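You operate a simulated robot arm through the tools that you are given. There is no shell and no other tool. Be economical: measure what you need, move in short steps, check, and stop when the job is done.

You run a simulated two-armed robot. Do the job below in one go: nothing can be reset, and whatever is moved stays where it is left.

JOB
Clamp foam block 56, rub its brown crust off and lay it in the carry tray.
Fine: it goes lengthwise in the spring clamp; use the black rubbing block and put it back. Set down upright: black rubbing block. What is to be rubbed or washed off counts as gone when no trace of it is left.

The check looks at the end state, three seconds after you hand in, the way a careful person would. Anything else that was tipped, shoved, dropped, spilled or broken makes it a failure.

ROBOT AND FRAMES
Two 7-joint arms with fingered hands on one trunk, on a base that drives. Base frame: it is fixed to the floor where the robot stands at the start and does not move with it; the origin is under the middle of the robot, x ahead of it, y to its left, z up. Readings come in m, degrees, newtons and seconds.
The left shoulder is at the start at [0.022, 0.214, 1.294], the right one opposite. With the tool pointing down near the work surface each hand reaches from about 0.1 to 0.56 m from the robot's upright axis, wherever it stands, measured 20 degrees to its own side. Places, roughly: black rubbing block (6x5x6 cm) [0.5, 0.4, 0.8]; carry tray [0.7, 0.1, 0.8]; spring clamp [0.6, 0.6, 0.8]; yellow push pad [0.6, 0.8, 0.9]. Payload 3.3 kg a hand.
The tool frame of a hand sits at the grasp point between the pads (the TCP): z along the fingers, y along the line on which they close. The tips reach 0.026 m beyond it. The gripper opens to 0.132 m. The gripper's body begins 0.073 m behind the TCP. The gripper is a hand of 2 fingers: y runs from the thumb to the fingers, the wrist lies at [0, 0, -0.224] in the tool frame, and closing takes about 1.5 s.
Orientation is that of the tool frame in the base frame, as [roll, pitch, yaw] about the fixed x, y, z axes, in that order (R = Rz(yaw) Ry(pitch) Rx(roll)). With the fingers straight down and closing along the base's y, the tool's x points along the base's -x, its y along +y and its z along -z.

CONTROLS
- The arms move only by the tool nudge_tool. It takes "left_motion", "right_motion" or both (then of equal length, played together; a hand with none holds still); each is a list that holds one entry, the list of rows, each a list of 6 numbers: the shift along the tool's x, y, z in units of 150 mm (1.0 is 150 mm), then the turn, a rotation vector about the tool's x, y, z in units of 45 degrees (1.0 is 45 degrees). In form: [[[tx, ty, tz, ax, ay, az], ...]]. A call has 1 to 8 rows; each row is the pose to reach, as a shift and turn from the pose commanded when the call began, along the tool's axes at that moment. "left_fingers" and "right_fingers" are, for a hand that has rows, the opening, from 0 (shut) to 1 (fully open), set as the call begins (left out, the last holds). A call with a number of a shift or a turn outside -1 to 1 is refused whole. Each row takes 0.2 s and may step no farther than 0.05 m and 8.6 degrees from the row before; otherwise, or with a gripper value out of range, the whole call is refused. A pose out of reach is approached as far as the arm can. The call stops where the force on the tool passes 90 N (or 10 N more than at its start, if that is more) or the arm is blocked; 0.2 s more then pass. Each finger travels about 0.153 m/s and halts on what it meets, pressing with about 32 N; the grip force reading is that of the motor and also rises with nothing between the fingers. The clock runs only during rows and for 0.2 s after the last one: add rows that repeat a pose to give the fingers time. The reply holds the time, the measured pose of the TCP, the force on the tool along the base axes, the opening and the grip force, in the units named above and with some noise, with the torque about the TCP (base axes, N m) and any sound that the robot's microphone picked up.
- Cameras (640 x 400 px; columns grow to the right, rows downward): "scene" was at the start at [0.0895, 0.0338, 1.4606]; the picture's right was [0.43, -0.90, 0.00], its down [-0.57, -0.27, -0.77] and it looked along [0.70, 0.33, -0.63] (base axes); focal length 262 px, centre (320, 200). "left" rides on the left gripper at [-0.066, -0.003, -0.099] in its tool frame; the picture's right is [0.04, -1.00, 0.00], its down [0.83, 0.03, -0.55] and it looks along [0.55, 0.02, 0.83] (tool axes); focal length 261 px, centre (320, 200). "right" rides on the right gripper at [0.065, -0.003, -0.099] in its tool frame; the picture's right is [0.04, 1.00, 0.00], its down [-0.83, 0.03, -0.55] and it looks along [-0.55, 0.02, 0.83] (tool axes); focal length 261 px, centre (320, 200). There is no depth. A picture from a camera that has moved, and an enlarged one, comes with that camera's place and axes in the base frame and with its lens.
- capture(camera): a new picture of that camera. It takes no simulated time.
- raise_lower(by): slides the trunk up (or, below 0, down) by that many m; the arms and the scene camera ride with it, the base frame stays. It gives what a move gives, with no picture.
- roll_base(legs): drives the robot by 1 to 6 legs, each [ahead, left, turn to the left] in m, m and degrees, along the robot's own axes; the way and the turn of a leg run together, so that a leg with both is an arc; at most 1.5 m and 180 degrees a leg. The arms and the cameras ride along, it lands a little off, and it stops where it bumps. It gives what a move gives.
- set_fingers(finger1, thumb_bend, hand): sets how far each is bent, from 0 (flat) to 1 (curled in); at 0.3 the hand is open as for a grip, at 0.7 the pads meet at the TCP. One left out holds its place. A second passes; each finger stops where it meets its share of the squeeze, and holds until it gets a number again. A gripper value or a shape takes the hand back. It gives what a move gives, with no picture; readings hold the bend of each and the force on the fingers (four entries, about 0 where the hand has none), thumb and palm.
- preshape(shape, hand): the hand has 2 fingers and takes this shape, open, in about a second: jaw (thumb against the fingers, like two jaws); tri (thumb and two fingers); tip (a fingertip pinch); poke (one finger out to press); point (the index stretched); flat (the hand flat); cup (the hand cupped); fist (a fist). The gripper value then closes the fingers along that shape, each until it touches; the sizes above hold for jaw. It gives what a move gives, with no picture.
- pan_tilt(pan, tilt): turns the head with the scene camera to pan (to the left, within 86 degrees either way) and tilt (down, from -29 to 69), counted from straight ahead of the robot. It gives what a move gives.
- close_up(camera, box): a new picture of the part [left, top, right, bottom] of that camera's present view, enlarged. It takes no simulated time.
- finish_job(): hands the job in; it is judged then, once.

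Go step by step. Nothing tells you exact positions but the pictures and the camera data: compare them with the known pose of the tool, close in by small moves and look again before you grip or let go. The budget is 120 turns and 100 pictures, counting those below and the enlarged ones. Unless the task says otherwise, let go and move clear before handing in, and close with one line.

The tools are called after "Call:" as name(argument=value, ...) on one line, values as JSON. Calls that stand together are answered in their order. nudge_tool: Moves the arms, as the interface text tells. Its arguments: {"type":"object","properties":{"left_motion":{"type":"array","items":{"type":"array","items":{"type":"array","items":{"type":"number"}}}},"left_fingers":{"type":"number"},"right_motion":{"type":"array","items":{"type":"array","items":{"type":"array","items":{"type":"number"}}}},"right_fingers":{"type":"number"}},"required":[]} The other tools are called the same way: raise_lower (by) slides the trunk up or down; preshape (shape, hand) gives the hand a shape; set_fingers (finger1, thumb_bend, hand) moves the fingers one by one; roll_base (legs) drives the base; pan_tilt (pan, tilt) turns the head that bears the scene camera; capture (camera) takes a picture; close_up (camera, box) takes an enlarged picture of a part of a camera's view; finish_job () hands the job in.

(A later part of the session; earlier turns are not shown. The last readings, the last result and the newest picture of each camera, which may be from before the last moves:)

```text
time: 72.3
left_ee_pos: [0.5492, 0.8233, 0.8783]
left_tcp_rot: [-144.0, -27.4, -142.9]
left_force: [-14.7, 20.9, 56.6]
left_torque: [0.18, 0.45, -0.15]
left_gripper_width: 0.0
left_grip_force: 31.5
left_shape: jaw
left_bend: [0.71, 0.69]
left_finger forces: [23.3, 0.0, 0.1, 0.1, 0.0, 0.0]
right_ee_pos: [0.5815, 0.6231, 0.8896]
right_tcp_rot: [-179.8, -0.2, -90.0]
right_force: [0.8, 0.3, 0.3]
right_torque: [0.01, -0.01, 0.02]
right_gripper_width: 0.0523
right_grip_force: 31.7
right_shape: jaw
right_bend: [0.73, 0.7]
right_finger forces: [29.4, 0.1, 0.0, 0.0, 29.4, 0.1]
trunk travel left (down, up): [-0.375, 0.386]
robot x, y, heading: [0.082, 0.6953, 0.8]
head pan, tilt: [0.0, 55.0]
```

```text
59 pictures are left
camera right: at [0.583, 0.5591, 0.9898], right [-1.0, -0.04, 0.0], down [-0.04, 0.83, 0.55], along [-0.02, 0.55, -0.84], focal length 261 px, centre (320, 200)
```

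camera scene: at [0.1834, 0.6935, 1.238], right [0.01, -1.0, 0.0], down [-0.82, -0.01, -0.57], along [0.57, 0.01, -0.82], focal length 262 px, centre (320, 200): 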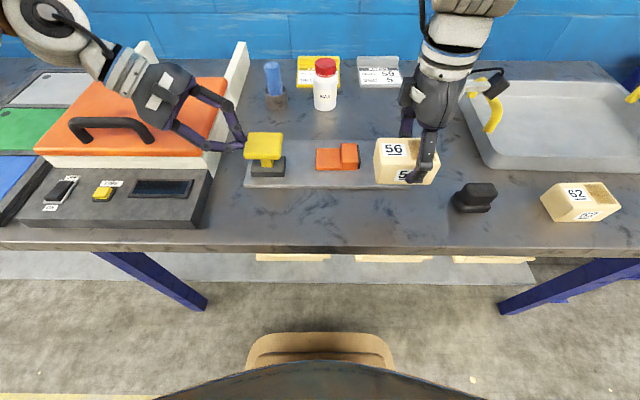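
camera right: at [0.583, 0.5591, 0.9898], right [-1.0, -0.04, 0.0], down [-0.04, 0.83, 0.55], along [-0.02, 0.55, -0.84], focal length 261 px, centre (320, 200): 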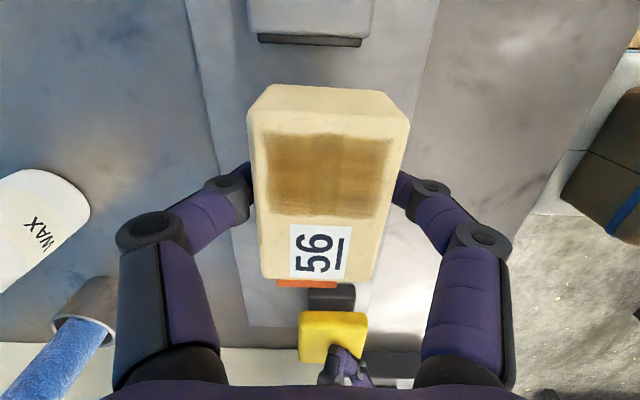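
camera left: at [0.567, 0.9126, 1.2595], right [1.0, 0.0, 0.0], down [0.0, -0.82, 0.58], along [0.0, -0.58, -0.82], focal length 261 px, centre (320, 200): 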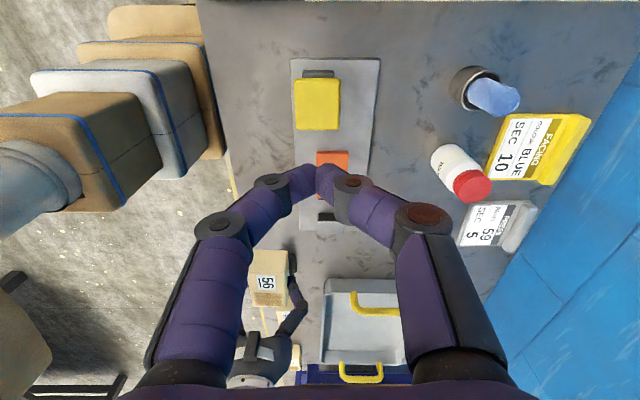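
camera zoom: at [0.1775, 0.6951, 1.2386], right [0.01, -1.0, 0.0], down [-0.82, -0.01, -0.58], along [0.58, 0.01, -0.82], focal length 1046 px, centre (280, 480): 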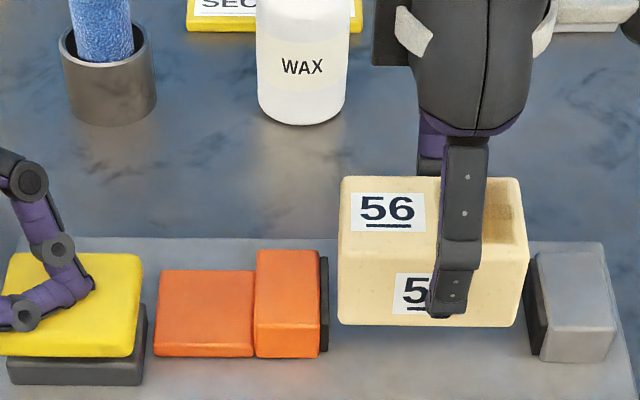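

The block is 91 mm against a gap of about 108 mm. It needs a 5.5 mm shift toward −y and 5 mm in +x. I'm lowering it into the clamp.

Call:
nudge_tool(right_motion=[[[0.037, -0.033, 0, 0, 0, 0], [0.037, -0.033, 0.1, 0, 0, 0], [0.037, -0.033, 0.2, 0, 0, 0], [0.037, -0.033, 0.2, 0, 0, 0]]])

Call:
close_up(camera="scene", box=[250, 80, 410, 180])

```text
time: 73.3
left_ee_pos: [0.5505, 0.8243, 0.8777]
left_tcp_rot: [-143.9, -27.4, -142.8]
left_force: [-15.1, 20.8, 56.8]
left_torque: [0.16, 0.45, -0.11]
left_gripper_width: 0.0
left_grip_force: 32.0
left_shape: jaw
left_bend: [0.71, 0.69]
left_finger forces: [23.6, 0.0, 0.0, 0.1, 0.1, 0.1]
right_ee_pos: [0.59, 0.6182, 0.8625]
right_tcp_rot: [-179.8, -0.1, -90.0]
right_force: [0.0, -0.1, -1.2]
right_torque: [0.02, 0.03, 0.0]
right_gripper_width: 0.0524
right_grip_force: 31.9
right_shape: jaw
right_bend: [0.73, 0.7]
right_finger forces: [29.4, 0.0, 0.0, 0.0, 29.4, 0.0]
trunk travel left (down, up): [-0.375, 0.386]
robot x, y, heading: [0.0841, 0.6941, 0.5]
head pan, tilt: [0.0, 55.0]
```

```text
4.00 times, centred on (330, 130) of scene
camera zoom: at [0.1775, 0.6951, 1.2386], right [0.01, -1.0, 0.0], down [-0.82, -0.01, -0.58], along [0.58, 0.01, -0.82], focal length 1046 px, centre (280, 480)
```

zoom: 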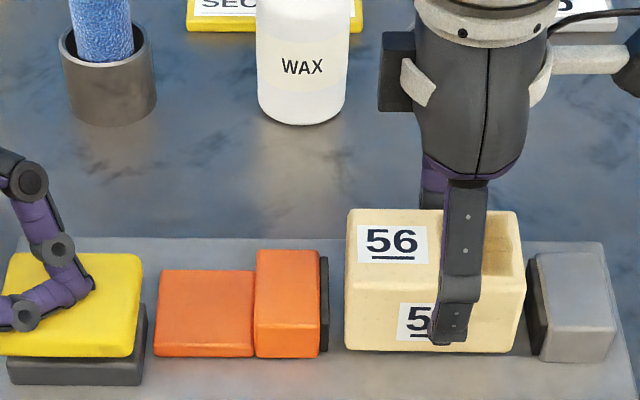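

It's nicely centred in the gap. I'm going down the last centimetre until it touches.

Call:
nudge_tool(right_motion=[[[0, 0, 0.025, 0, 0, 0], [0, 0, 0.05, 0, 0, 0], [0, 0, 0.05, 0, 0, 0]]])

Call:
close_up(camera="scene", box=[250, 80, 410, 180])

```text
time: 74.1
left_ee_pos: [0.5495, 0.8234, 0.8783]
left_tcp_rot: [-144.0, -27.5, -142.8]
left_force: [-14.2, 21.1, 57.1]
left_torque: [0.16, 0.45, -0.13]
left_gripper_width: 0.0
left_grip_force: 32.2
left_shape: jaw
left_bend: [0.71, 0.69]
left_finger forces: [23.6, 0.1, 0.0, 0.0, 0.0, 0.1]
right_ee_pos: [0.5876, 0.6196, 0.854]
right_tcp_rot: [-179.7, -0.1, -90.1]
right_force: [0.6, -0.1, -0.2]
right_torque: [-0.01, 0.03, -0.06]
right_gripper_width: 0.0525
right_grip_force: 32.2
right_shape: jaw
right_bend: [0.73, 0.7]
right_finger forces: [29.4, 0.0, 0.0, 0.1, 29.4, 0.0]
trunk travel left (down, up): [-0.375, 0.386]
robot x, y, heading: [0.0759, 0.6928, 0.7]
head pan, tilt: [0.0, 55.0]
```

```text
4.00 times, centred on (330, 130) of scene
camera zoom: at [0.1775, 0.6951, 1.2386], right [0.01, -1.0, 0.0], down [-0.82, -0.01, -0.58], along [0.58, 0.01, -0.82], focal length 1046 px, centre (280, 480)
```

zoom: 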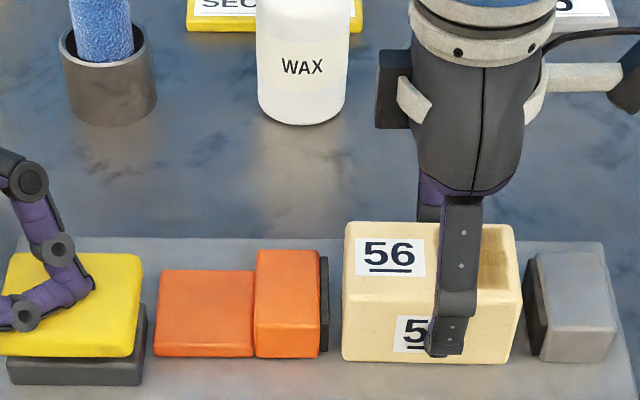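

It's almost down. I'm adding a few more millimetres while watching for contact force.

Call:
nudge_tool(right_motion=[[[0, 0, 0.013, 0, 0, 0], [0, 0, 0.026, 0, 0, 0], [0, 0, 0.026, 0, 0, 0]]])

```text
time: 74.9
left_ee_pos: [0.5492, 0.8231, 0.8793]
left_tcp_rot: [-143.9, -27.4, -142.8]
left_force: [-10.0, 15.2, 50.5]
left_torque: [0.12, 0.33, -0.09]
left_gripper_width: 0.0002
left_grip_force: 32.1
left_shape: jaw
left_bend: [0.71, 0.69]
left_finger forces: [21.0, 0.0, 0.0, 0.0, 0.0, 0.0]
right_ee_pos: [0.5867, 0.6192, 0.8525]
right_tcp_rot: [-179.5, 0.0, -90.0]
right_force: [1.6, 3.3, 25.3]
right_torque: [0.07, -0.1, 0.01]
right_gripper_width: 0.0529
right_grip_force: 32.5
right_shape: jaw
right_bend: [0.74, 0.7]
right_finger forces: [33.7, 0.0, 0.0, 0.1, 35.4, 0.0]
trunk travel left (down, up): [-0.375, 0.386]
robot x, y, heading: [0.0822, 0.6941, 0.5]
head pan, tilt: [0.0, 55.0]
```

There's firm contact at 25 N. I'll ease off 2 mm, open the right fingers and lift away.

Call:
nudge_tool(right_motion=[[[0, 0, -0.013, 0, 0, 0], [0, 0, -0.013, 0, 0, 0]]])

Call:
nudge_tool(right_motion=[[[0, 0, 0, 0, 0, 0], [0, 0, 0, 0, 0, 0], [0, 0, 0, 0, 0, 0], [0, 0, 0, 0, 0, 0]]], right_fingers=0.75)

Call:
nudge_tool(right_motion=[[[0, 0, -0.2, 0, 0, 0], [0, 0, -0.45, 0, 0, 0], [0, 0, -0.7, 0, 0, 0], [0, 0, -0.7, 0, 0, 0]]])

Call:
capture(camera="right")

Call:
close_up(camera="scene", box=[250, 80, 410, 180])

```text
time: 75.5
left_ee_pos: [0.5498, 0.8232, 0.8779]
left_tcp_rot: [-144.0, -27.4, -142.8]
left_force: [-11.3, 16.4, 54.5]
left_torque: [0.06, 0.37, -0.11]
left_gripper_width: 0.0002
left_grip_force: 32.0
left_shape: jaw
left_bend: [0.71, 0.69]
left_finger forces: [22.2, 0.0, 0.1, 0.0, 0.0, 0.1]
right_ee_pos: [0.5864, 0.6192, 0.8528]
right_tcp_rot: [-179.8, -0.1, -90.1]
right_force: [4.9, 3.7, 17.6]
right_torque: [0.1, -0.25, 0.05]
right_gripper_width: 0.0532
right_grip_force: 31.8
right_shape: jaw
right_bend: [0.74, 0.7]
right_finger forces: [31.4, 0.0, 0.0, 0.0, 36.0, 0.0]
trunk travel left (down, up): [-0.375, 0.386]
robot x, y, heading: [0.0803, 0.6996, 1.1]
head pan, tilt: [0.0, 55.0]
```

```text
time: 76.5
left_ee_pos: [0.5502, 0.8238, 0.8789]
left_tcp_rot: [-144.0, -27.4, -142.8]
left_force: [-14.0, 19.4, 57.1]
left_torque: [0.15, 0.45, -0.16]
left_gripper_width: 0.0
left_grip_force: 32.1
left_shape: jaw
left_bend: [0.71, 0.69]
left_finger forces: [23.7, 0.1, 0.1, 0.0, 0.0, 0.1]
right_ee_pos: [0.5861, 0.6188, 0.852]
right_tcp_rot: [-179.8, -0.1, -90.1]
right_force: [-0.3, -0.2, 0.2]
right_torque: [0.0, 0.02, 0.03]
right_gripper_width: 0.0987
right_grip_force: 0.1
right_shape: jaw
right_bend: [0.64, 0.5]
right_finger forces: [0.0, 0.1, 0.0, 0.0, 0.0, 0.1]
trunk travel left (down, up): [-0.375, 0.386]
robot x, y, heading: [0.0799, 0.698, 0.7]
head pan, tilt: [0.0, 55.0]
```

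```text
time: 77.5
left_ee_pos: [0.5495, 0.8239, 0.8779]
left_tcp_rot: [-144.0, -27.4, -142.7]
left_force: [-13.9, 20.2, 57.5]
left_torque: [0.17, 0.48, -0.16]
left_gripper_width: 0.0
left_grip_force: 31.6
left_shape: jaw
left_bend: [0.71, 0.69]
left_finger forces: [24.0, 0.0, 0.0, 0.0, 0.0, 0.0]
right_ee_pos: [0.5805, 0.6065, 0.9484]
right_tcp_rot: [179.1, 0.5, -92.1]
right_force: [0.5, 0.3, -0.3]
right_torque: [0.0, 0.0, 0.01]
right_gripper_width: 0.0987
right_grip_force: 0.1
right_shape: jaw
right_bend: [0.64, 0.5]
right_finger forces: [0.0, 0.0, 0.0, 0.1, 0.1, 0.0]
right hand out of reach, approached as far as the arm can: row 3, 4
trunk travel left (down, up): [-0.375, 0.386]
robot x, y, heading: [0.0845, 0.6974, 0.8]
head pan, tilt: [0.0, 55.0]
```

```text
56 pictures are left
camera right: at [0.5825, 0.5407, 1.0474], right [-1.0, -0.01, 0.02], down [0.0, 0.83, 0.56], along [-0.02, 0.56, -0.83], focal length 261 px, centre (320, 200)
```

right: 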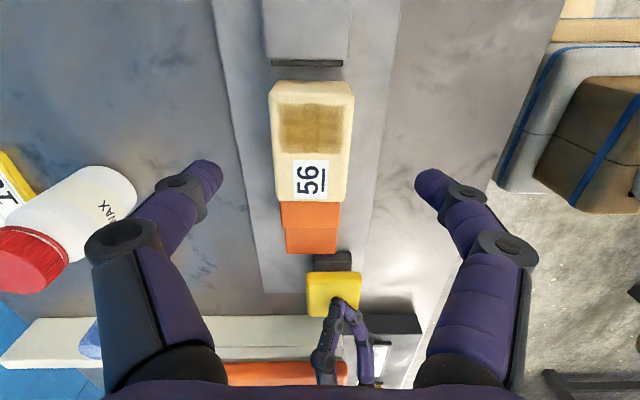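

```text
4.00 times, centred on (330, 130) of scene
camera zoom: at [0.1775, 0.695, 1.2386], right [0.01, -1.0, 0.0], down [-0.82, -0.01, -0.58], along [0.58, 0.01, -0.82], focal length 1046 px, centre (280, 480)
```

zoom: 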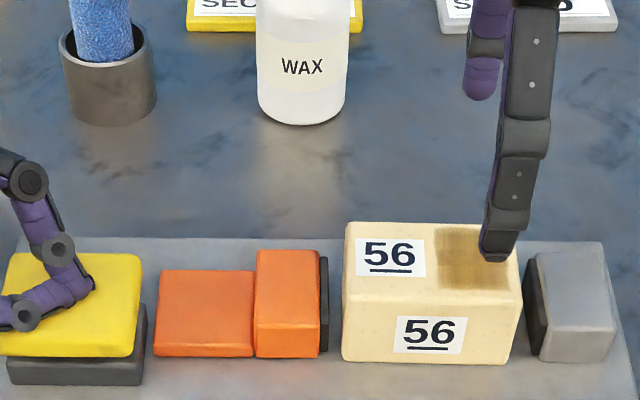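

The block sits squarely in the gap. Now I'm releasing the pad slowly with the left hand so the spring jaw closes.

Call:
nudge_tool(left_motion=[[[0.03, -0.035, -0.05, 0, 0, 0], [0.06, -0.07, -0.1, 0, 0, 0], [0.095, -0.105, -0.15, 0, 0, 0], [0.125, -0.14, -0.2, 0, 0, 0], [0.155, -0.17, -0.245, 0, 0, 0], [0.185, -0.204, -0.29, 0, 0, 0], [0.185, -0.204, -0.29, 0, 0, 0]]])

Call:
close_up(camera="scene", box=[220, 60, 460, 210])

```text
time: 79.1
left_ee_pos: [0.5492, 0.8243, 0.9234]
left_tcp_rot: [-144.9, -26.8, -141.7]
left_force: [-0.2, 1.0, 0.4]
left_torque: [0.02, -0.02, 0.01]
left_gripper_width: 0.0002
left_grip_force: 31.8
left_shape: jaw
left_bend: [0.65, 0.69]
left_finger forces: [0.0, 0.1, 0.1, 0.1, 0.1, 0.0]
left hand out of reach, approached as far as the arm can: row 6, 7
right_ee_pos: [0.5869, 0.6072, 0.9526]
right_tcp_rot: [179.5, 1.1, -92.0]
right_force: [0.2, -0.3, -0.1]
right_torque: [-0.01, -0.01, 0.01]
right_gripper_width: 0.0986
right_grip_force: 0.0
right_shape: jaw
right_bend: [0.64, 0.5]
right_finger forces: [0.0, 0.0, 0.1, 0.0, 0.0, 0.1]
trunk travel left (down, up): [-0.375, 0.386]
robot x, y, heading: [0.0799, 0.698, 0.7]
head pan, tilt: [0.0, 55.0]
```

```text
2.67 times, centred on (340, 135) of scene
camera zoom: at [0.1831, 0.6938, 1.2379], right [0.01, -1.0, 0.0], down [-0.82, -0.01, -0.57], along [0.57, 0.01, -0.82], focal length 697 px, centre (267, 373)
```

zoom: 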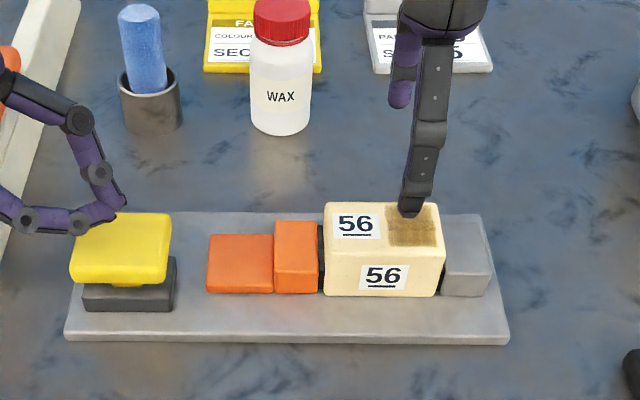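

The block is clamped, centred between both jaws. Next is the rubbing block: I'm taking a scene picture to measure it.

Call:
pan_tilt(pan=-25, tilt=55)

Call:
capture(camera="scene")

```text
time: 80.0
left_ee_pos: [0.5493, 0.8239, 0.9239]
left_tcp_rot: [-144.7, -26.8, -141.9]
left_force: [0.6, -0.1, -0.5]
left_torque: [0.0, -0.03, 0.0]
left_gripper_width: 0.0
left_grip_force: 31.7
left_shape: jaw
left_bend: [0.65, 0.69]
left_finger forces: [0.0, 0.0, 0.0, 0.0, 0.0, 0.0]
right_ee_pos: [0.5866, 0.6076, 0.9539]
right_tcp_rot: [179.7, 1.1, -92.1]
right_force: [0.2, -0.1, 0.7]
right_torque: [-0.04, -0.01, -0.02]
right_gripper_width: 0.0988
right_grip_force: 0.0
right_shape: jaw
right_bend: [0.64, 0.5]
right_finger forces: [0.1, 0.1, 0.0, 0.0, 0.0, 0.1]
trunk travel left (down, up): [-0.375, 0.386]
robot x, y, heading: [0.0774, 0.6984, 0.6]
head pan, tilt: [-25.0, 55.0]
```

```text
53 pictures are left
camera scene: at [0.1768, 0.6633, 1.238], right [-0.41, -0.91, 0.0], down [-0.75, 0.34, -0.57], along [0.52, -0.24, -0.82], focal length 262 px, centre (320, 200)
```

scene: 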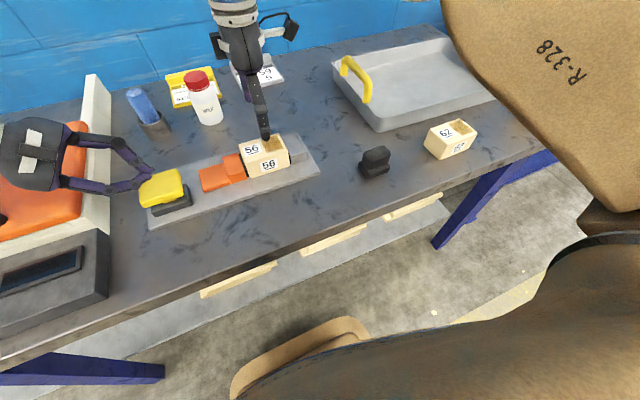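

Call:
close_up(camera="scene", box=[330, 125, 426, 185])

```text
6.67 times, centred on (378, 155) of scene
camera zoom: at [0.1768, 0.6633, 1.238], right [-0.41, -0.91, 0.0], down [-0.75, 0.34, -0.57], along [0.52, -0.24, -0.82], focal length 1743 px, centre (-67, 500)
```

zoom: 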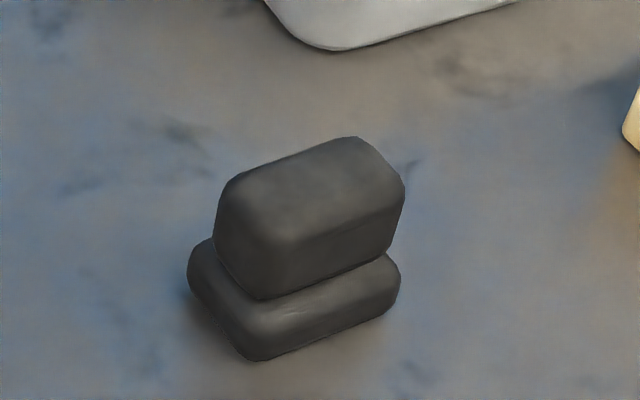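

The rubbing block is a 6x5 cm sole with a narrower handle on top, long along y, at about (0.468, 0.407). I'll grip the handle across x. First I'm moving the right hand above it.

Call:
nudge_tool(right_motion=[[[0.25, 0.2, 0, 0, 0, 0], [0.5, 0.4, 0, 0, 0, 0], [0.75, 0.6, 0, 0, 0, 0], [1.0, 0.793, 0, 0, 0, 0]]])

Call:
nudge_tool(right_motion=[[[0.17, 0, 0, 0, 0, 0], [0.333, 0, 0, 0, 0, 0], [0.333, 0, 0, 0, 0, 0]]])

Call:
capture(camera="right")

```text
time: 81.0
left_ee_pos: [0.5495, 0.8233, 0.9236]
left_tcp_rot: [-144.9, -26.8, -141.8]
left_force: [-0.3, -0.2, 0.0]
left_torque: [-0.01, 0.01, -0.03]
left_gripper_width: 0.0002
left_grip_force: 32.1
left_shape: jaw
left_bend: [0.65, 0.69]
left_finger forces: [0.0, 0.1, 0.0, 0.0, 0.0, 0.0]
right_ee_pos: [0.4625, 0.4723, 0.9537]
right_tcp_rot: [-179.9, 0.1, -90.0]
right_force: [-0.2, 0.3, -1.0]
right_torque: [0.0, -0.03, 0.02]
right_gripper_width: 0.0986
right_grip_force: 0.0
right_shape: jaw
right_bend: [0.64, 0.5]
right_finger forces: [0.1, 0.0, 0.0, 0.0, 0.1, 0.0]
trunk travel left (down, up): [-0.375, 0.386]
robot x, y, heading: [0.0821, 0.6966, 0.6]
head pan, tilt: [-25.0, 55.0]
```

```text
time: 81.8
left_ee_pos: [0.5478, 0.8238, 0.9236]
left_tcp_rot: [-144.7, -26.9, -141.8]
left_force: [0.2, -0.8, 0.5]
left_torque: [-0.02, -0.02, 0.03]
left_gripper_width: 0.0
left_grip_force: 32.2
left_shape: jaw
left_bend: [0.65, 0.69]
left_finger forces: [0.0, 0.1, 0.0, 0.1, 0.1, 0.1]
right_ee_pos: [0.4644, 0.4228, 0.9536]
right_tcp_rot: [-179.9, 0.0, -90.1]
right_force: [0.4, 0.4, 0.4]
right_torque: [0.0, -0.01, -0.05]
right_gripper_width: 0.0987
right_grip_force: 0.0
right_shape: jaw
right_bend: [0.64, 0.5]
right_finger forces: [0.0, 0.1, 0.0, 0.0, 0.0, 0.0]
trunk travel left (down, up): [-0.375, 0.386]
robot x, y, heading: [0.081, 0.6968, 0.6]
head pan, tilt: [-25.0, 55.0]
```

```text
51 pictures are left
camera right: at [0.4656, 0.3579, 1.0526], right [-1.0, -0.04, 0.0], down [-0.03, 0.83, 0.55], along [-0.02, 0.55, -0.83], focal length 261 px, centre (320, 200)
```

right: 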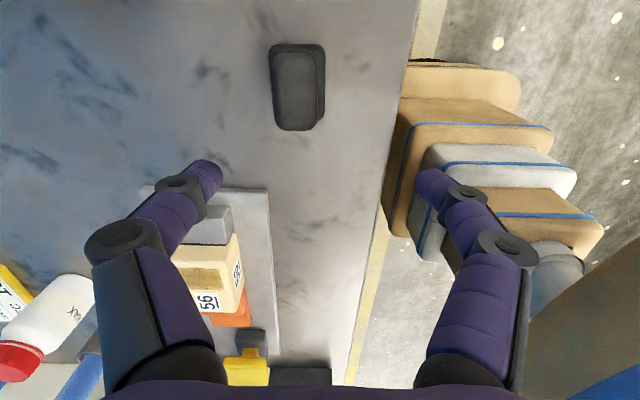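

The handle is centred at about (0.481, 0.395) and 32 mm wide. I'm moving over it and descending partway.

Call:
nudge_tool(right_motion=[[[0.187, -0.113, 0.0, 0, 0, 0], [0.187, -0.113, 0.2, 0, 0, 0], [0.187, -0.113, 0.33, 0, 0, 0], [0.187, -0.113, 0.33, 0, 0, 0]]])

Call:
capture(camera="right")

Call:
close_up(camera="scene", box=[330, 115, 426, 185])

```text
time: 82.8
left_ee_pos: [0.5485, 0.8253, 0.9243]
left_tcp_rot: [-144.7, -26.9, -141.9]
left_force: [-0.6, 0.6, -0.1]
left_torque: [0.0, 0.01, 0.01]
left_gripper_width: 0.0
left_grip_force: 32.0
left_shape: jaw
left_bend: [0.65, 0.69]
left_finger forces: [0.0, 0.0, 0.0, 0.1, 0.0, 0.0]
right_ee_pos: [0.4779, 0.3934, 0.9034]
right_tcp_rot: [-180.0, -0.1, -90.1]
right_force: [-0.5, -0.1, -0.6]
right_torque: [0.02, 0.0, -0.01]
right_gripper_width: 0.0986
right_grip_force: 0.1
right_shape: jaw
right_bend: [0.64, 0.5]
right_finger forces: [0.1, 0.0, 0.0, 0.0, 0.1, 0.0]
trunk travel left (down, up): [-0.375, 0.386]
robot x, y, heading: [0.0789, 0.6981, 0.8]
head pan, tilt: [-25.0, 55.0]
```

```text
50 pictures are left
camera right: at [0.4809, 0.3285, 1.0031], right [-1.0, -0.04, 0.0], down [-0.03, 0.83, 0.55], along [-0.02, 0.55, -0.83], focal length 261 px, centre (320, 200)
```

right: 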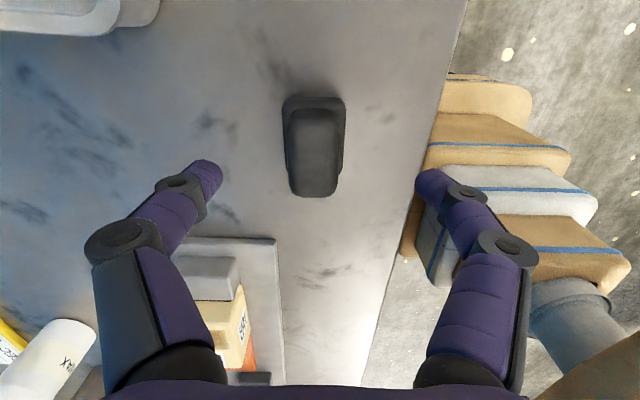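

```text
5.71 times, centred on (378, 150) of scene
camera zoom: at [0.1767, 0.6632, 1.238], right [-0.41, -0.91, 0.0], down [-0.75, 0.34, -0.57], along [0.52, -0.24, -0.82], focal length 1494 px, centre (-11, 486)
```

zoom: 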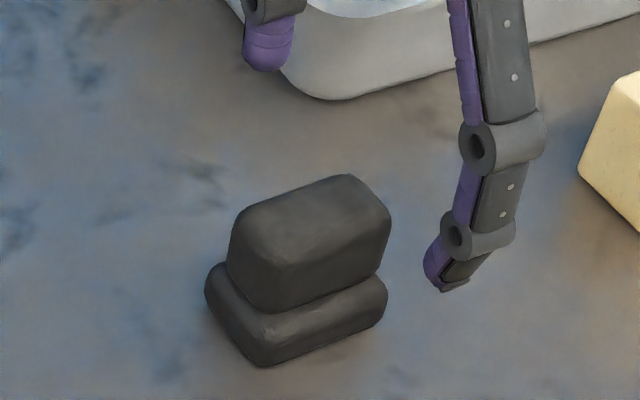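

The handle is at (0.482, 0.391). I'm making a small correction, then lowering to z 0.866 and closing on it.

Call:
nudge_tool(right_motion=[[[0.015, -0.027, 0.12, 0, 0, 0], [0.015, -0.027, 0.247, 0, 0, 0], [0.015, -0.027, 0.247, 0, 0, 0]]])

Call:
nudge_tool(right_motion=[[[0, 0, 0, 0, 0, 0], [0, 0, 0, 0, 0, 0], [0, 0, 0, 0, 0, 0], [0, 0, 0, 0, 0, 0], [0, 0, 0, 0, 0, 0], [0, 0, 0, 0, 0, 0]]], right_fingers=0.1)

Call:
capture(camera="right")

Call:
close_up(camera="scene", box=[330, 115, 426, 185])

```text
time: 83.6
left_ee_pos: [0.5489, 0.8247, 0.9255]
left_tcp_rot: [-144.6, -26.8, -142.0]
left_force: [-0.6, 0.8, -0.3]
left_torque: [-0.01, 0.03, 0.05]
left_gripper_width: 0.0
left_grip_force: 32.0
left_shape: jaw
left_bend: [0.65, 0.69]
left_finger forces: [0.0, 0.1, 0.1, 0.0, 0.1, 0.1]
right_ee_pos: [0.4814, 0.3895, 0.865]
right_tcp_rot: [180.0, 0.0, -90.2]
right_force: [-0.7, -0.2, 0.3]
right_torque: [0.0, 0.01, 0.0]
right_gripper_width: 0.0989
right_grip_force: 0.0
right_shape: jaw
right_bend: [0.64, 0.5]
right_finger forces: [0.0, 0.1, 0.0, 0.0, 0.1, 0.0]
trunk travel left (down, up): [-0.375, 0.386]
robot x, y, heading: [0.0834, 0.6946, 0.7]
head pan, tilt: [-25.0, 55.0]
```

```text
time: 85.0
left_ee_pos: [0.5488, 0.8248, 0.9225]
left_tcp_rot: [-144.8, -26.8, -141.9]
left_force: [-0.4, -0.4, 0.1]
left_torque: [0.0, -0.02, -0.02]
left_gripper_width: 0.0
left_grip_force: 31.7
left_shape: jaw
left_bend: [0.65, 0.69]
left_finger forces: [0.0, 0.1, 0.1, 0.1, 0.0, 0.0]
right_ee_pos: [0.4826, 0.3904, 0.865]
right_tcp_rot: [180.0, 0.0, -90.0]
right_force: [0.0, -0.8, 0.9]
right_torque: [0.0, -0.01, 0.02]
right_gripper_width: 0.0266
right_grip_force: 32.0
right_shape: jaw
right_bend: [0.73, 0.7]
right_finger forces: [29.1, 0.0, 0.0, 0.0, 29.2, 0.1]
trunk travel left (down, up): [-0.375, 0.386]
robot x, y, heading: [0.081, 0.6957, 0.4]
head pan, tilt: [-25.0, 55.0]
```

```text
48 pictures are left
camera right: at [0.4842, 0.3249, 0.9645], right [-1.0, -0.04, 0.0], down [-0.03, 0.83, 0.55], along [-0.02, 0.55, -0.83], focal length 261 px, centre (320, 200)
```

right: 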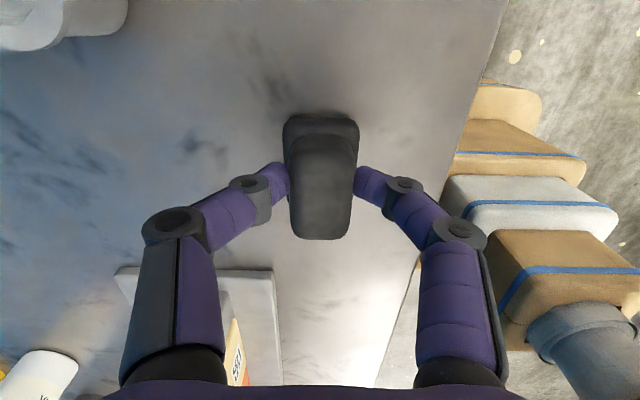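

```text
5.71 times, centred on (378, 150) of scene
camera zoom: at [0.1768, 0.6631, 1.2379], right [-0.41, -0.91, 0.0], down [-0.75, 0.34, -0.57], along [0.52, -0.24, -0.82], focal length 1494 px, centre (-11, 486)
```

zoom: 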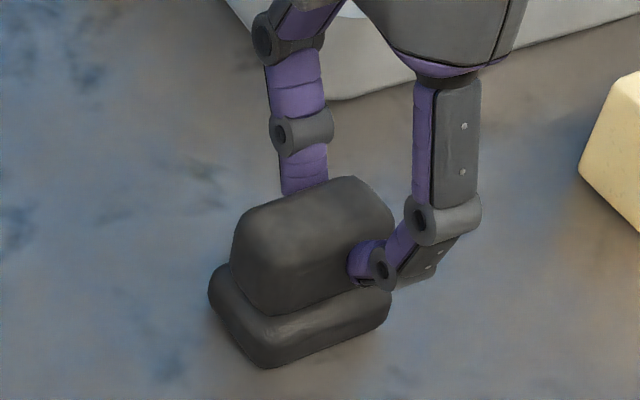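

The handle is gripped at 27 mm; its home pose is TCP (0.4826, 0.3904, 0.865). I'm lifting it and carrying it over the crust.

Call:
nudge_tool(right_motion=[[[0, 0, -0.15, 0, 0, 0], [0, 0, -0.35, 0, 0, 0], [0, 0, -0.533, 0, 0, 0], [0, 0, -0.533, 0, 0, 0]]])

Call:
nudge_tool(right_motion=[[[-0.25, -0.17, 0, 0, 0, 0], [-0.5, -0.35, 0, 0, 0, 0], [-0.75, -0.52, 0, 0, 0, 0], [-1.0, -0.69, 0, 0, 0, 0], [-1.0, -0.69, 0, 0, 0, 0]]])

Call:
capture(camera="right")

Call:
pan_tilt(pan=-5, tilt=55)

Call:
close_up(camera="scene", box=[220, 60, 460, 210])

```text
time: 86.0
left_ee_pos: [0.5487, 0.8247, 0.9234]
left_tcp_rot: [-144.8, -26.8, -141.8]
left_force: [-0.7, 0.9, 0.0]
left_torque: [0.01, 0.02, 0.04]
left_gripper_width: 0.0001
left_grip_force: 31.4
left_shape: jaw
left_bend: [0.65, 0.69]
left_finger forces: [0.1, 0.0, 0.0, 0.1, 0.1, 0.0]
right_ee_pos: [0.4835, 0.3877, 0.9444]
right_tcp_rot: [179.9, 0.1, -90.0]
right_force: [0.5, 0.4, -1.0]
right_torque: [-0.02, 0.01, -0.02]
right_gripper_width: 0.0264
right_grip_force: 31.9
right_shape: jaw
right_bend: [0.73, 0.7]
right_finger forces: [29.2, 0.1, 0.0, 0.0, 29.2, 0.0]
trunk travel left (down, up): [-0.375, 0.386]
robot x, y, heading: [0.0798, 0.6961, 1.1]
head pan, tilt: [-25.0, 55.0]
```

```text
time: 87.2
left_ee_pos: [0.5494, 0.8238, 0.9227]
left_tcp_rot: [-144.9, -26.8, -142.0]
left_force: [-0.7, 0.0, 0.6]
left_torque: [0.01, 0.02, -0.02]
left_gripper_width: 0.0
left_grip_force: 32.0
left_shape: jaw
left_bend: [0.65, 0.69]
left_finger forces: [0.0, 0.0, 0.0, 0.1, 0.0, 0.0]
right_ee_pos: [0.5847, 0.5381, 0.9418]
right_tcp_rot: [180.0, 0.0, -90.1]
right_force: [0.1, 0.3, -0.6]
right_torque: [0.0, -0.01, -0.02]
right_gripper_width: 0.0266
right_grip_force: 31.5
right_shape: jaw
right_bend: [0.73, 0.7]
right_finger forces: [29.2, 0.0, 0.0, 0.1, 29.2, 0.0]
trunk travel left (down, up): [-0.375, 0.386]
robot x, y, heading: [0.08, 0.695, 0.9]
head pan, tilt: [-25.0, 55.0]
```

```text
46 pictures are left
camera right: at [0.5865, 0.4727, 1.0413], right [-1.0, -0.04, 0.0], down [-0.03, 0.83, 0.55], along [-0.02, 0.55, -0.83], focal length 261 px, centre (320, 200)
```

right: 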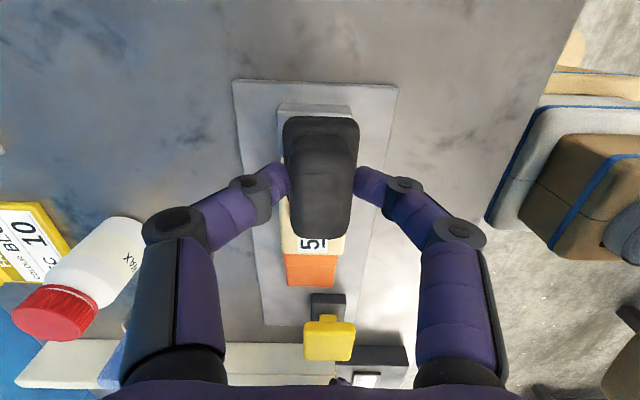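

```text
time: 88.0
left_ee_pos: [0.5493, 0.8241, 0.9238]
left_tcp_rot: [-144.7, -26.8, -142.0]
left_force: [0.1, -0.2, 0.0]
left_torque: [0.0, 0.0, 0.0]
left_gripper_width: 0.0
left_grip_force: 31.2
left_shape: jaw
left_bend: [0.65, 0.69]
left_finger forces: [0.0, 0.1, 0.0, 0.0, 0.1, 0.0]
right_ee_pos: [0.5848, 0.538, 0.9421]
right_tcp_rot: [180.0, -0.1, -90.1]
right_force: [1.2, 0.2, -2.1]
right_torque: [0.03, -0.01, 0.0]
right_gripper_width: 0.0267
right_grip_force: 32.0
right_shape: jaw
right_bend: [0.73, 0.7]
right_finger forces: [29.3, 0.0, 0.0, 0.1, 29.2, 0.1]
trunk travel left (down, up): [-0.375, 0.386]
robot x, y, heading: [0.0793, 0.6943, 0.6]
head pan, tilt: [-5.0, 55.0]
```

```text
2.67 times, centred on (340, 135) of scene
camera zoom: at [0.1831, 0.6874, 1.2379], right [-0.08, -1.0, 0.0], down [-0.82, 0.06, -0.57], along [0.57, -0.04, -0.82], focal length 697 px, centre (267, 373)
```

zoom: 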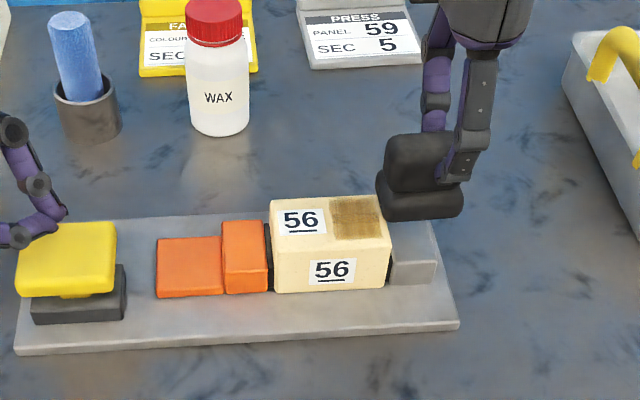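

The crust is centred at about (0.586, 0.588), roughly 41 x 45 mm. I'm moving the sole over it and lowering to light contact.

Call:
nudge_tool(right_motion=[[[-0.16, 0, 0, 0, 0, 0], [-0.327, 0, 0, 0, 0, 0], [-0.327, 0, 0.07, 0, 0, 0], [-0.327, 0, 0.12, 0, 0, 0], [-0.327, 0, 0.15, 0, 0, 0], [-0.327, 0, 0.15, 0, 0, 0]]])

Call:
close_up(camera="scene", box=[260, 80, 420, 180])

```text
time: 89.4
left_ee_pos: [0.5491, 0.8246, 0.926]
left_tcp_rot: [-144.6, -26.8, -141.8]
left_force: [0.3, 0.2, -0.9]
left_torque: [0.04, -0.06, 0.03]
left_gripper_width: 0.0001
left_grip_force: 32.1
left_shape: jaw
left_bend: [0.65, 0.69]
left_finger forces: [0.0, 0.0, 0.1, 0.0, 0.0, 0.0]
right_ee_pos: [0.5842, 0.5885, 0.923]
right_tcp_rot: [-179.7, 0.1, -90.2]
right_force: [1.0, -0.5, 28.4]
right_torque: [-0.01, -0.07, 0.04]
right_gripper_width: 0.0286
right_grip_force: 32.3
right_shape: jaw
right_bend: [0.74, 0.71]
right_finger forces: [36.6, 0.0, 0.0, 0.0, 37.9, 0.0]
trunk travel left (down, up): [-0.375, 0.386]
robot x, y, heading: [0.0814, 0.6965, 1.1]
head pan, tilt: [-5.0, 55.0]
```

```text
4.00 times, centred on (340, 130) of scene
camera zoom: at [0.1808, 0.6878, 1.2385], right [-0.07, -1.0, 0.0], down [-0.82, 0.06, -0.57], along [0.57, -0.04, -0.82], focal length 1046 px, centre (240, 480)
```

zoom: 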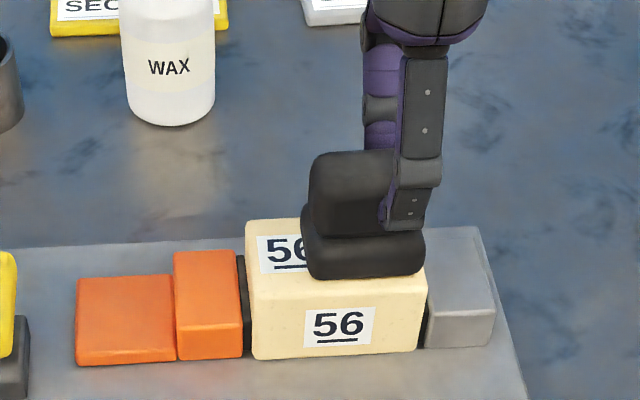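

The sole is on the crust with about 28 N. I'm easing off slightly and rubbing back and forth along y with small x offsets.

Call:
nudge_tool(right_motion=[[[0.07, 0, -0.007, 0, 0, 0], [-0.1, 0, -0.007, 0, 0, 0], [0.07, 0.05, -0.007, 0, 0, 0], [-0.1, 0.05, -0.007, 0, 0, 0], [0.07, -0.05, -0.007, 0, 0, 0], [-0.1, -0.05, -0.007, 0, 0, 0], [0.07, 0, -0.007, 0, 0, 0], [0, 0, -0.007, 0, 0, 0]]])

Call:
close_up(camera="scene", box=[260, 80, 420, 180])

```text
time: 91.2
left_ee_pos: [0.5492, 0.824, 0.9234]
left_tcp_rot: [-144.5, -26.8, -141.9]
left_force: [0.3, 0.3, 0.4]
left_torque: [0.02, 0.02, 0.0]
left_gripper_width: 0.0
left_grip_force: 31.5
left_shape: jaw
left_bend: [0.65, 0.69]
left_finger forces: [0.0, 0.0, 0.1, 0.1, 0.1, 0.0]
right_ee_pos: [0.5837, 0.5866, 0.9239]
right_tcp_rot: [180.0, -0.1, -90.1]
right_force: [0.9, -0.5, 4.2]
right_torque: [0.0, -0.02, 0.03]
right_gripper_width: 0.0297
right_grip_force: 32.0
right_shape: jaw
right_bend: [0.74, 0.71]
right_finger forces: [31.7, 0.0, 0.1, 0.0, 32.4, 0.0]
trunk travel left (down, up): [-0.375, 0.386]
robot x, y, heading: [0.0801, 0.6954, 0.6]
head pan, tilt: [-5.0, 55.0]
```

```text
4.00 times, centred on (340, 130) of scene
camera zoom: at [0.1826, 0.6871, 1.2378], right [-0.07, -1.0, 0.0], down [-0.82, 0.06, -0.57], along [0.57, -0.04, -0.82], focal length 1046 px, centre (240, 480)
```

zoom: 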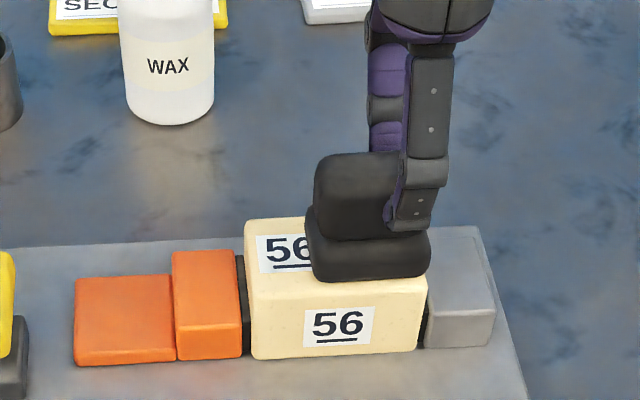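

The force dropped to about 4 N, so I'll do another set of strokes 1 mm deeper, then lift and look.

Call:
nudge_tool(right_motion=[[[0.08, 0, 0.005, 0, 0, 0], [-0.1, 0, 0.005, 0, 0, 0], [0.08, 0.06, 0.005, 0, 0, 0], [-0.1, 0.06, 0.005, 0, 0, 0], [0.08, -0.06, 0.005, 0, 0, 0], [-0.1, -0.06, 0.005, 0, 0, 0], [0.08, 0, 0.005, 0, 0, 0], [-0.1, 0, 0.005, 0, 0, 0]]])

Call:
nudge_tool(right_motion=[[[0, 0, -0.1, 0, 0, 0], [0.2, 0, -0.13, 0, 0, 0], [0.45, 0, -0.13, 0, 0, 0], [0.45, 0, -0.13, 0, 0, 0]]])

Call:
close_up(camera="scene", box=[260, 80, 420, 180])

```text
time: 93.0
left_ee_pos: [0.5484, 0.8241, 0.9237]
left_tcp_rot: [-144.7, -26.8, -142.0]
left_force: [0.9, -0.3, -0.4]
left_torque: [-0.01, -0.01, 0.02]
left_gripper_width: 0.0
left_grip_force: 32.6
left_shape: jaw
left_bend: [0.65, 0.69]
left_finger forces: [0.0, 0.0, 0.0, 0.0, 0.0, 0.1]
right_ee_pos: [0.584, 0.6025, 0.9242]
right_tcp_rot: [179.9, -0.2, -90.2]
right_force: [1.0, -3.3, 5.7]
right_torque: [-0.13, 0.01, -0.03]
right_gripper_width: 0.0294
right_grip_force: 31.7
right_shape: jaw
right_bend: [0.74, 0.71]
right_finger forces: [31.7, 0.0, 0.0, 0.0, 32.1, 0.0]
trunk travel left (down, up): [-0.375, 0.386]
robot x, y, heading: [0.0816, 0.6966, 0.7]
head pan, tilt: [-5.0, 55.0]
```

```text
time: 94.0
left_ee_pos: [0.5483, 0.8245, 0.924]
left_tcp_rot: [-144.8, -26.9, -141.8]
left_force: [-0.7, -0.2, 0.8]
left_torque: [-0.06, 0.01, -0.01]
left_gripper_width: 0.0
left_grip_force: 31.6
left_shape: jaw
left_bend: [0.65, 0.69]
left_finger forces: [0.1, 0.0, 0.0, 0.1, 0.0, 0.2]
right_ee_pos: [0.5853, 0.5358, 0.9442]
right_tcp_rot: [180.0, 0.0, -90.1]
right_force: [0.7, -0.6, -1.3]
right_torque: [0.04, 0.01, 0.01]
right_gripper_width: 0.0291
right_grip_force: 32.1
right_shape: jaw
right_bend: [0.74, 0.71]
right_finger forces: [31.1, 0.1, 0.0, 0.0, 31.1, 0.0]
trunk travel left (down, up): [-0.375, 0.386]
robot x, y, heading: [0.0821, 0.6967, 0.8]
head pan, tilt: [-5.0, 55.0]
```

```text
4.00 times, centred on (340, 130) of scene
camera zoom: at [0.1831, 0.6878, 1.2379], right [-0.07, -1.0, 0.0], down [-0.82, 0.06, -0.57], along [0.57, -0.04, -0.82], focal length 1046 px, centre (240, 480)
```

zoom: 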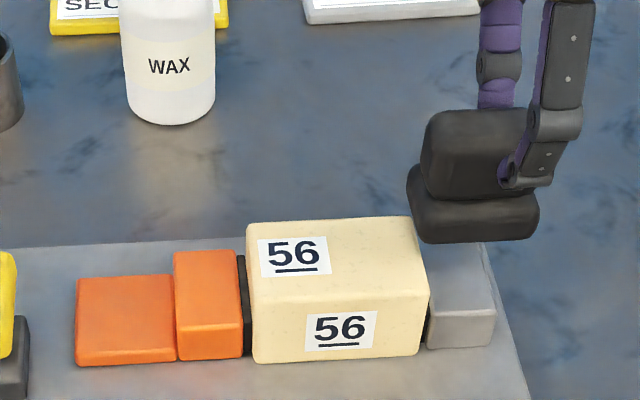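

The crust looks gone. I'm taking a closer look for remaining traces and at how the rubbing block sits in the fingers.

Call:
close_up(camera="scene", box=[318, 130, 374, 174])

Call:
capture(camera="right")

```text
9.09 times, centred on (346, 152) of scene
camera zoom: at [0.1831, 0.6878, 1.2379], right [-0.07, -1.0, 0.0], down [-0.82, 0.06, -0.57], along [0.57, -0.04, -0.82], focal length 2377 px, centre (84, 636)
```

zoom: 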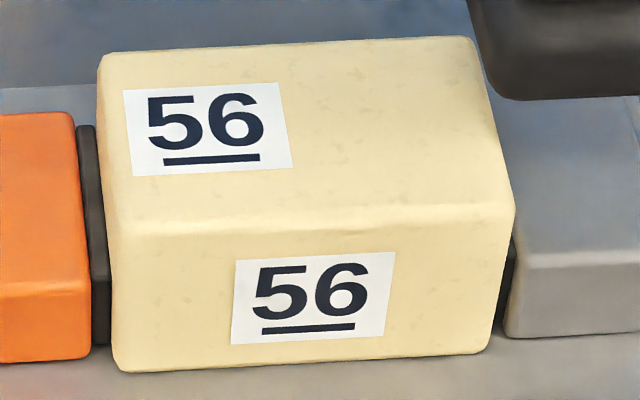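

```text
40 pictures are left
camera right: at [0.588, 0.471, 1.0433], right [-1.0, -0.04, 0.0], down [-0.03, 0.83, 0.55], along [-0.02, 0.55, -0.83], focal length 261 px, centre (320, 200)
```

right: 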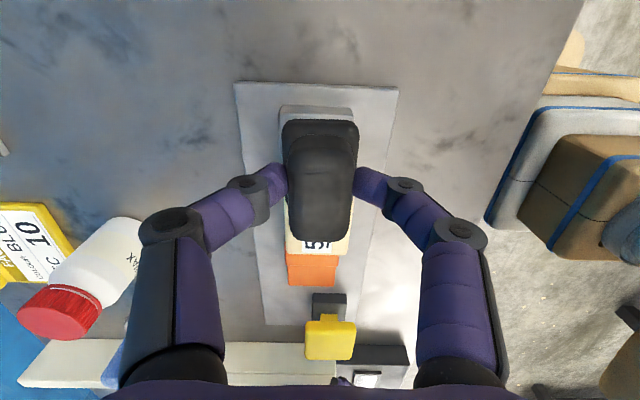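

No trace remains on the foam. I'm carrying the rubbing block back above its home spot.

Call:
nudge_tool(right_motion=[[[0.24, 0.17, 0, 0, 0, 0], [0.48, 0.34, 0, 0, 0, 0], [0.72, 0.51, 0, 0, 0, 0], [0.969, 0.685, 0, 0, 0, 0], [0.969, 0.685, 0, 0, 0, 0]]])

Call:
nudge_tool(right_motion=[[[0, 0, 0.2, 0, 0, 0], [0, 0, 0.4, 0, 0, 0], [0, 0, 0.48, 0, 0, 0], [0, 0, 0.505, 0, 0, 0], [0, 0, 0.505, 0, 0, 0]]])

Call:
capture(camera="right")

```text
time: 95.2
left_ee_pos: [0.5497, 0.8236, 0.9233]
left_tcp_rot: [-144.7, -26.8, -141.8]
left_force: [0.4, 0.0, -0.2]
left_torque: [0.02, 0.0, -0.02]
left_gripper_width: 0.0
left_grip_force: 32.0
left_shape: jaw
left_bend: [0.65, 0.69]
left_finger forces: [0.1, 0.0, 0.0, 0.0, 0.0, 0.0]
right_ee_pos: [0.4808, 0.3913, 0.9404]
right_tcp_rot: [179.9, -0.1, -90.1]
right_force: [0.3, -0.3, -1.0]
right_torque: [-0.02, -0.03, -0.02]
right_gripper_width: 0.0291
right_grip_force: 31.5
right_shape: jaw
right_bend: [0.74, 0.71]
right_finger forces: [31.2, 0.1, 0.0, 0.0, 31.1, 0.0]
trunk travel left (down, up): [-0.375, 0.386]
robot x, y, heading: [0.083, 0.6951, 0.6]
head pan, tilt: [-5.0, 55.0]
```

```text
time: 96.4
left_ee_pos: [0.5487, 0.8245, 0.9245]
left_tcp_rot: [-144.7, -26.8, -141.9]
left_force: [0.0, -0.7, 0.6]
left_torque: [-0.03, 0.01, -0.02]
left_gripper_width: 0.0
left_grip_force: 31.8
left_shape: jaw
left_bend: [0.65, 0.69]
left_finger forces: [0.1, 0.0, 0.1, 0.0, 0.1, 0.0]
right_ee_pos: [0.4833, 0.3889, 0.8652]
right_tcp_rot: [180.0, 0.0, -90.1]
right_force: [0.0, 0.3, -0.5]
right_torque: [-0.01, 0.02, 0.0]
right_gripper_width: 0.0294
right_grip_force: 31.5
right_shape: jaw
right_bend: [0.74, 0.71]
right_finger forces: [31.2, 0.0, 0.0, 0.1, 31.1, 0.0]
trunk travel left (down, up): [-0.375, 0.386]
robot x, y, heading: [0.0844, 0.6988, 0.8]
head pan, tilt: [-5.0, 55.0]
```

```text
39 pictures are left
camera right: at [0.4857, 0.3244, 0.9634], right [-1.0, -0.04, 0.0], down [-0.03, 0.83, 0.55], along [-0.02, 0.55, -0.83], focal length 261 px, centre (320, 200)
```

right: 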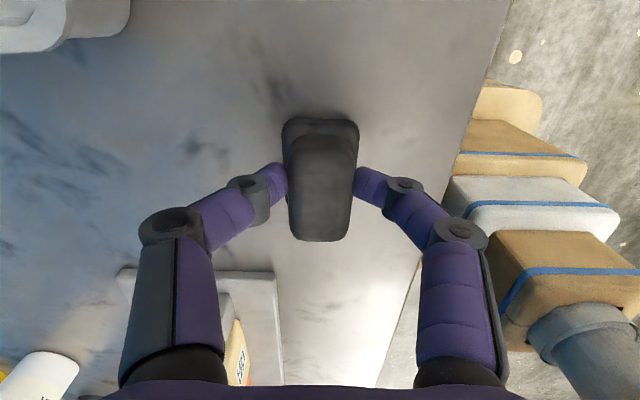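

No contact force yet, so I'm lowering in 1 mm steps until it touches the table.

Call:
nudge_tool(right_motion=[[[0, 0, 0.01, 0, 0, 0], [0, 0, 0.02, 0, 0, 0], [0, 0, 0.02, 0, 0, 0]]])

```text
time: 97.2
left_ee_pos: [0.5499, 0.8253, 0.9239]
left_tcp_rot: [-144.7, -26.8, -141.9]
left_force: [0.0, -0.4, -0.5]
left_torque: [0.01, 0.0, -0.03]
left_gripper_width: 0.0003
left_grip_force: 32.0
left_shape: jaw
left_bend: [0.65, 0.69]
left_finger forces: [0.1, 0.1, 0.1, 0.0, 0.1, 0.0]
right_ee_pos: [0.4823, 0.3904, 0.862]
right_tcp_rot: [-180.0, 0.0, -90.1]
right_force: [1.8, 1.1, 3.1]
right_torque: [-0.03, -0.04, 0.0]
right_gripper_width: 0.0293
right_grip_force: 32.0
right_shape: jaw
right_bend: [0.74, 0.71]
right_finger forces: [30.6, 0.0, 0.0, 0.0, 32.6, 0.0]
trunk travel left (down, up): [-0.375, 0.386]
robot x, y, heading: [0.0797, 0.7, 0.6]
head pan, tilt: [-5.0, 55.0]
```

Light contact at 3 N. I'm releasing and lifting away.

Call:
nudge_tool(right_motion=[[[0, 0, 0, 0, 0, 0], [0, 0, 0, 0, 0, 0], [0, 0, 0, 0, 0, 0], [0, 0, 0, 0, 0, 0]]], right_fingers=0.75)

Call:
nudge_tool(right_motion=[[[0, 0, -0.2, 0, 0, 0], [0, 0, -0.4, 0, 0, 0], [0, 0, -0.59, 0, 0, 0], [0, 0, -0.59, 0, 0, 0]]])

Call:
capture(camera="right")

```text
time: 98.2
left_ee_pos: [0.5486, 0.8244, 0.924]
left_tcp_rot: [-144.7, -26.7, -141.9]
left_force: [1.2, -1.0, 0.3]
left_torque: [0.01, 0.0, 0.01]
left_gripper_width: 0.0001
left_grip_force: 31.5
left_shape: jaw
left_bend: [0.65, 0.69]
left_finger forces: [0.0, 0.0, 0.0, 0.1, 0.0, 0.0]
right_ee_pos: [0.4824, 0.3904, 0.8627]
right_tcp_rot: [179.9, 0.0, -90.2]
right_force: [0.1, -0.7, 0.1]
right_torque: [-0.01, 0.04, 0.01]
right_gripper_width: 0.0987
right_grip_force: 0.0
right_shape: jaw
right_bend: [0.64, 0.5]
right_finger forces: [0.0, 0.1, 0.0, 0.0, 0.0, 0.0]
trunk travel left (down, up): [-0.375, 0.386]
robot x, y, heading: [0.083, 0.695, 0.6]
head pan, tilt: [-5.0, 55.0]
```

```text
time: 99.2
left_ee_pos: [0.5499, 0.8245, 0.9228]
left_tcp_rot: [-144.8, -26.8, -141.9]
left_force: [-0.2, -1.0, -1.0]
left_torque: [0.01, -0.02, 0.06]
left_gripper_width: 0.0001
left_grip_force: 31.6
left_shape: jaw
left_bend: [0.65, 0.69]
left_finger forces: [0.1, 0.0, 0.1, 0.0, 0.0, 0.0]
right_ee_pos: [0.4823, 0.3903, 0.9548]
right_tcp_rot: [179.9, 0.0, -90.1]
right_force: [-0.8, 0.0, 0.3]
right_torque: [0.01, -0.01, 0.01]
right_gripper_width: 0.0984
right_grip_force: 0.0
right_shape: jaw
right_bend: [0.64, 0.5]
right_finger forces: [0.1, 0.0, 0.0, 0.0, 0.0, 0.0]
trunk travel left (down, up): [-0.375, 0.386]
robot x, y, heading: [0.0818, 0.6948, 0.9]
head pan, tilt: [-5.0, 55.0]
```

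```text
38 pictures are left
camera right: at [0.4846, 0.3253, 1.0543], right [-1.0, -0.04, 0.0], down [-0.03, 0.83, 0.55], along [-0.02, 0.55, -0.83], focal length 261 px, centre (320, 200)
```

right: 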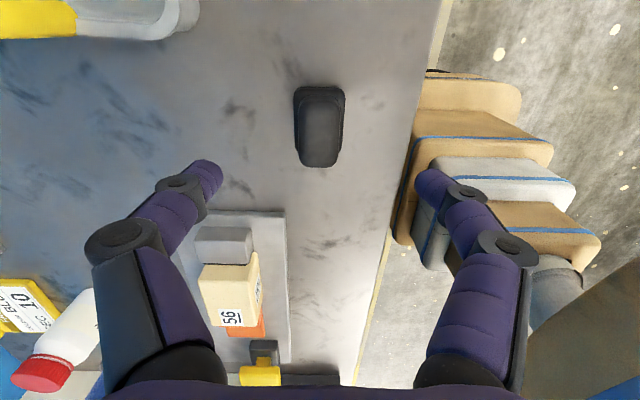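

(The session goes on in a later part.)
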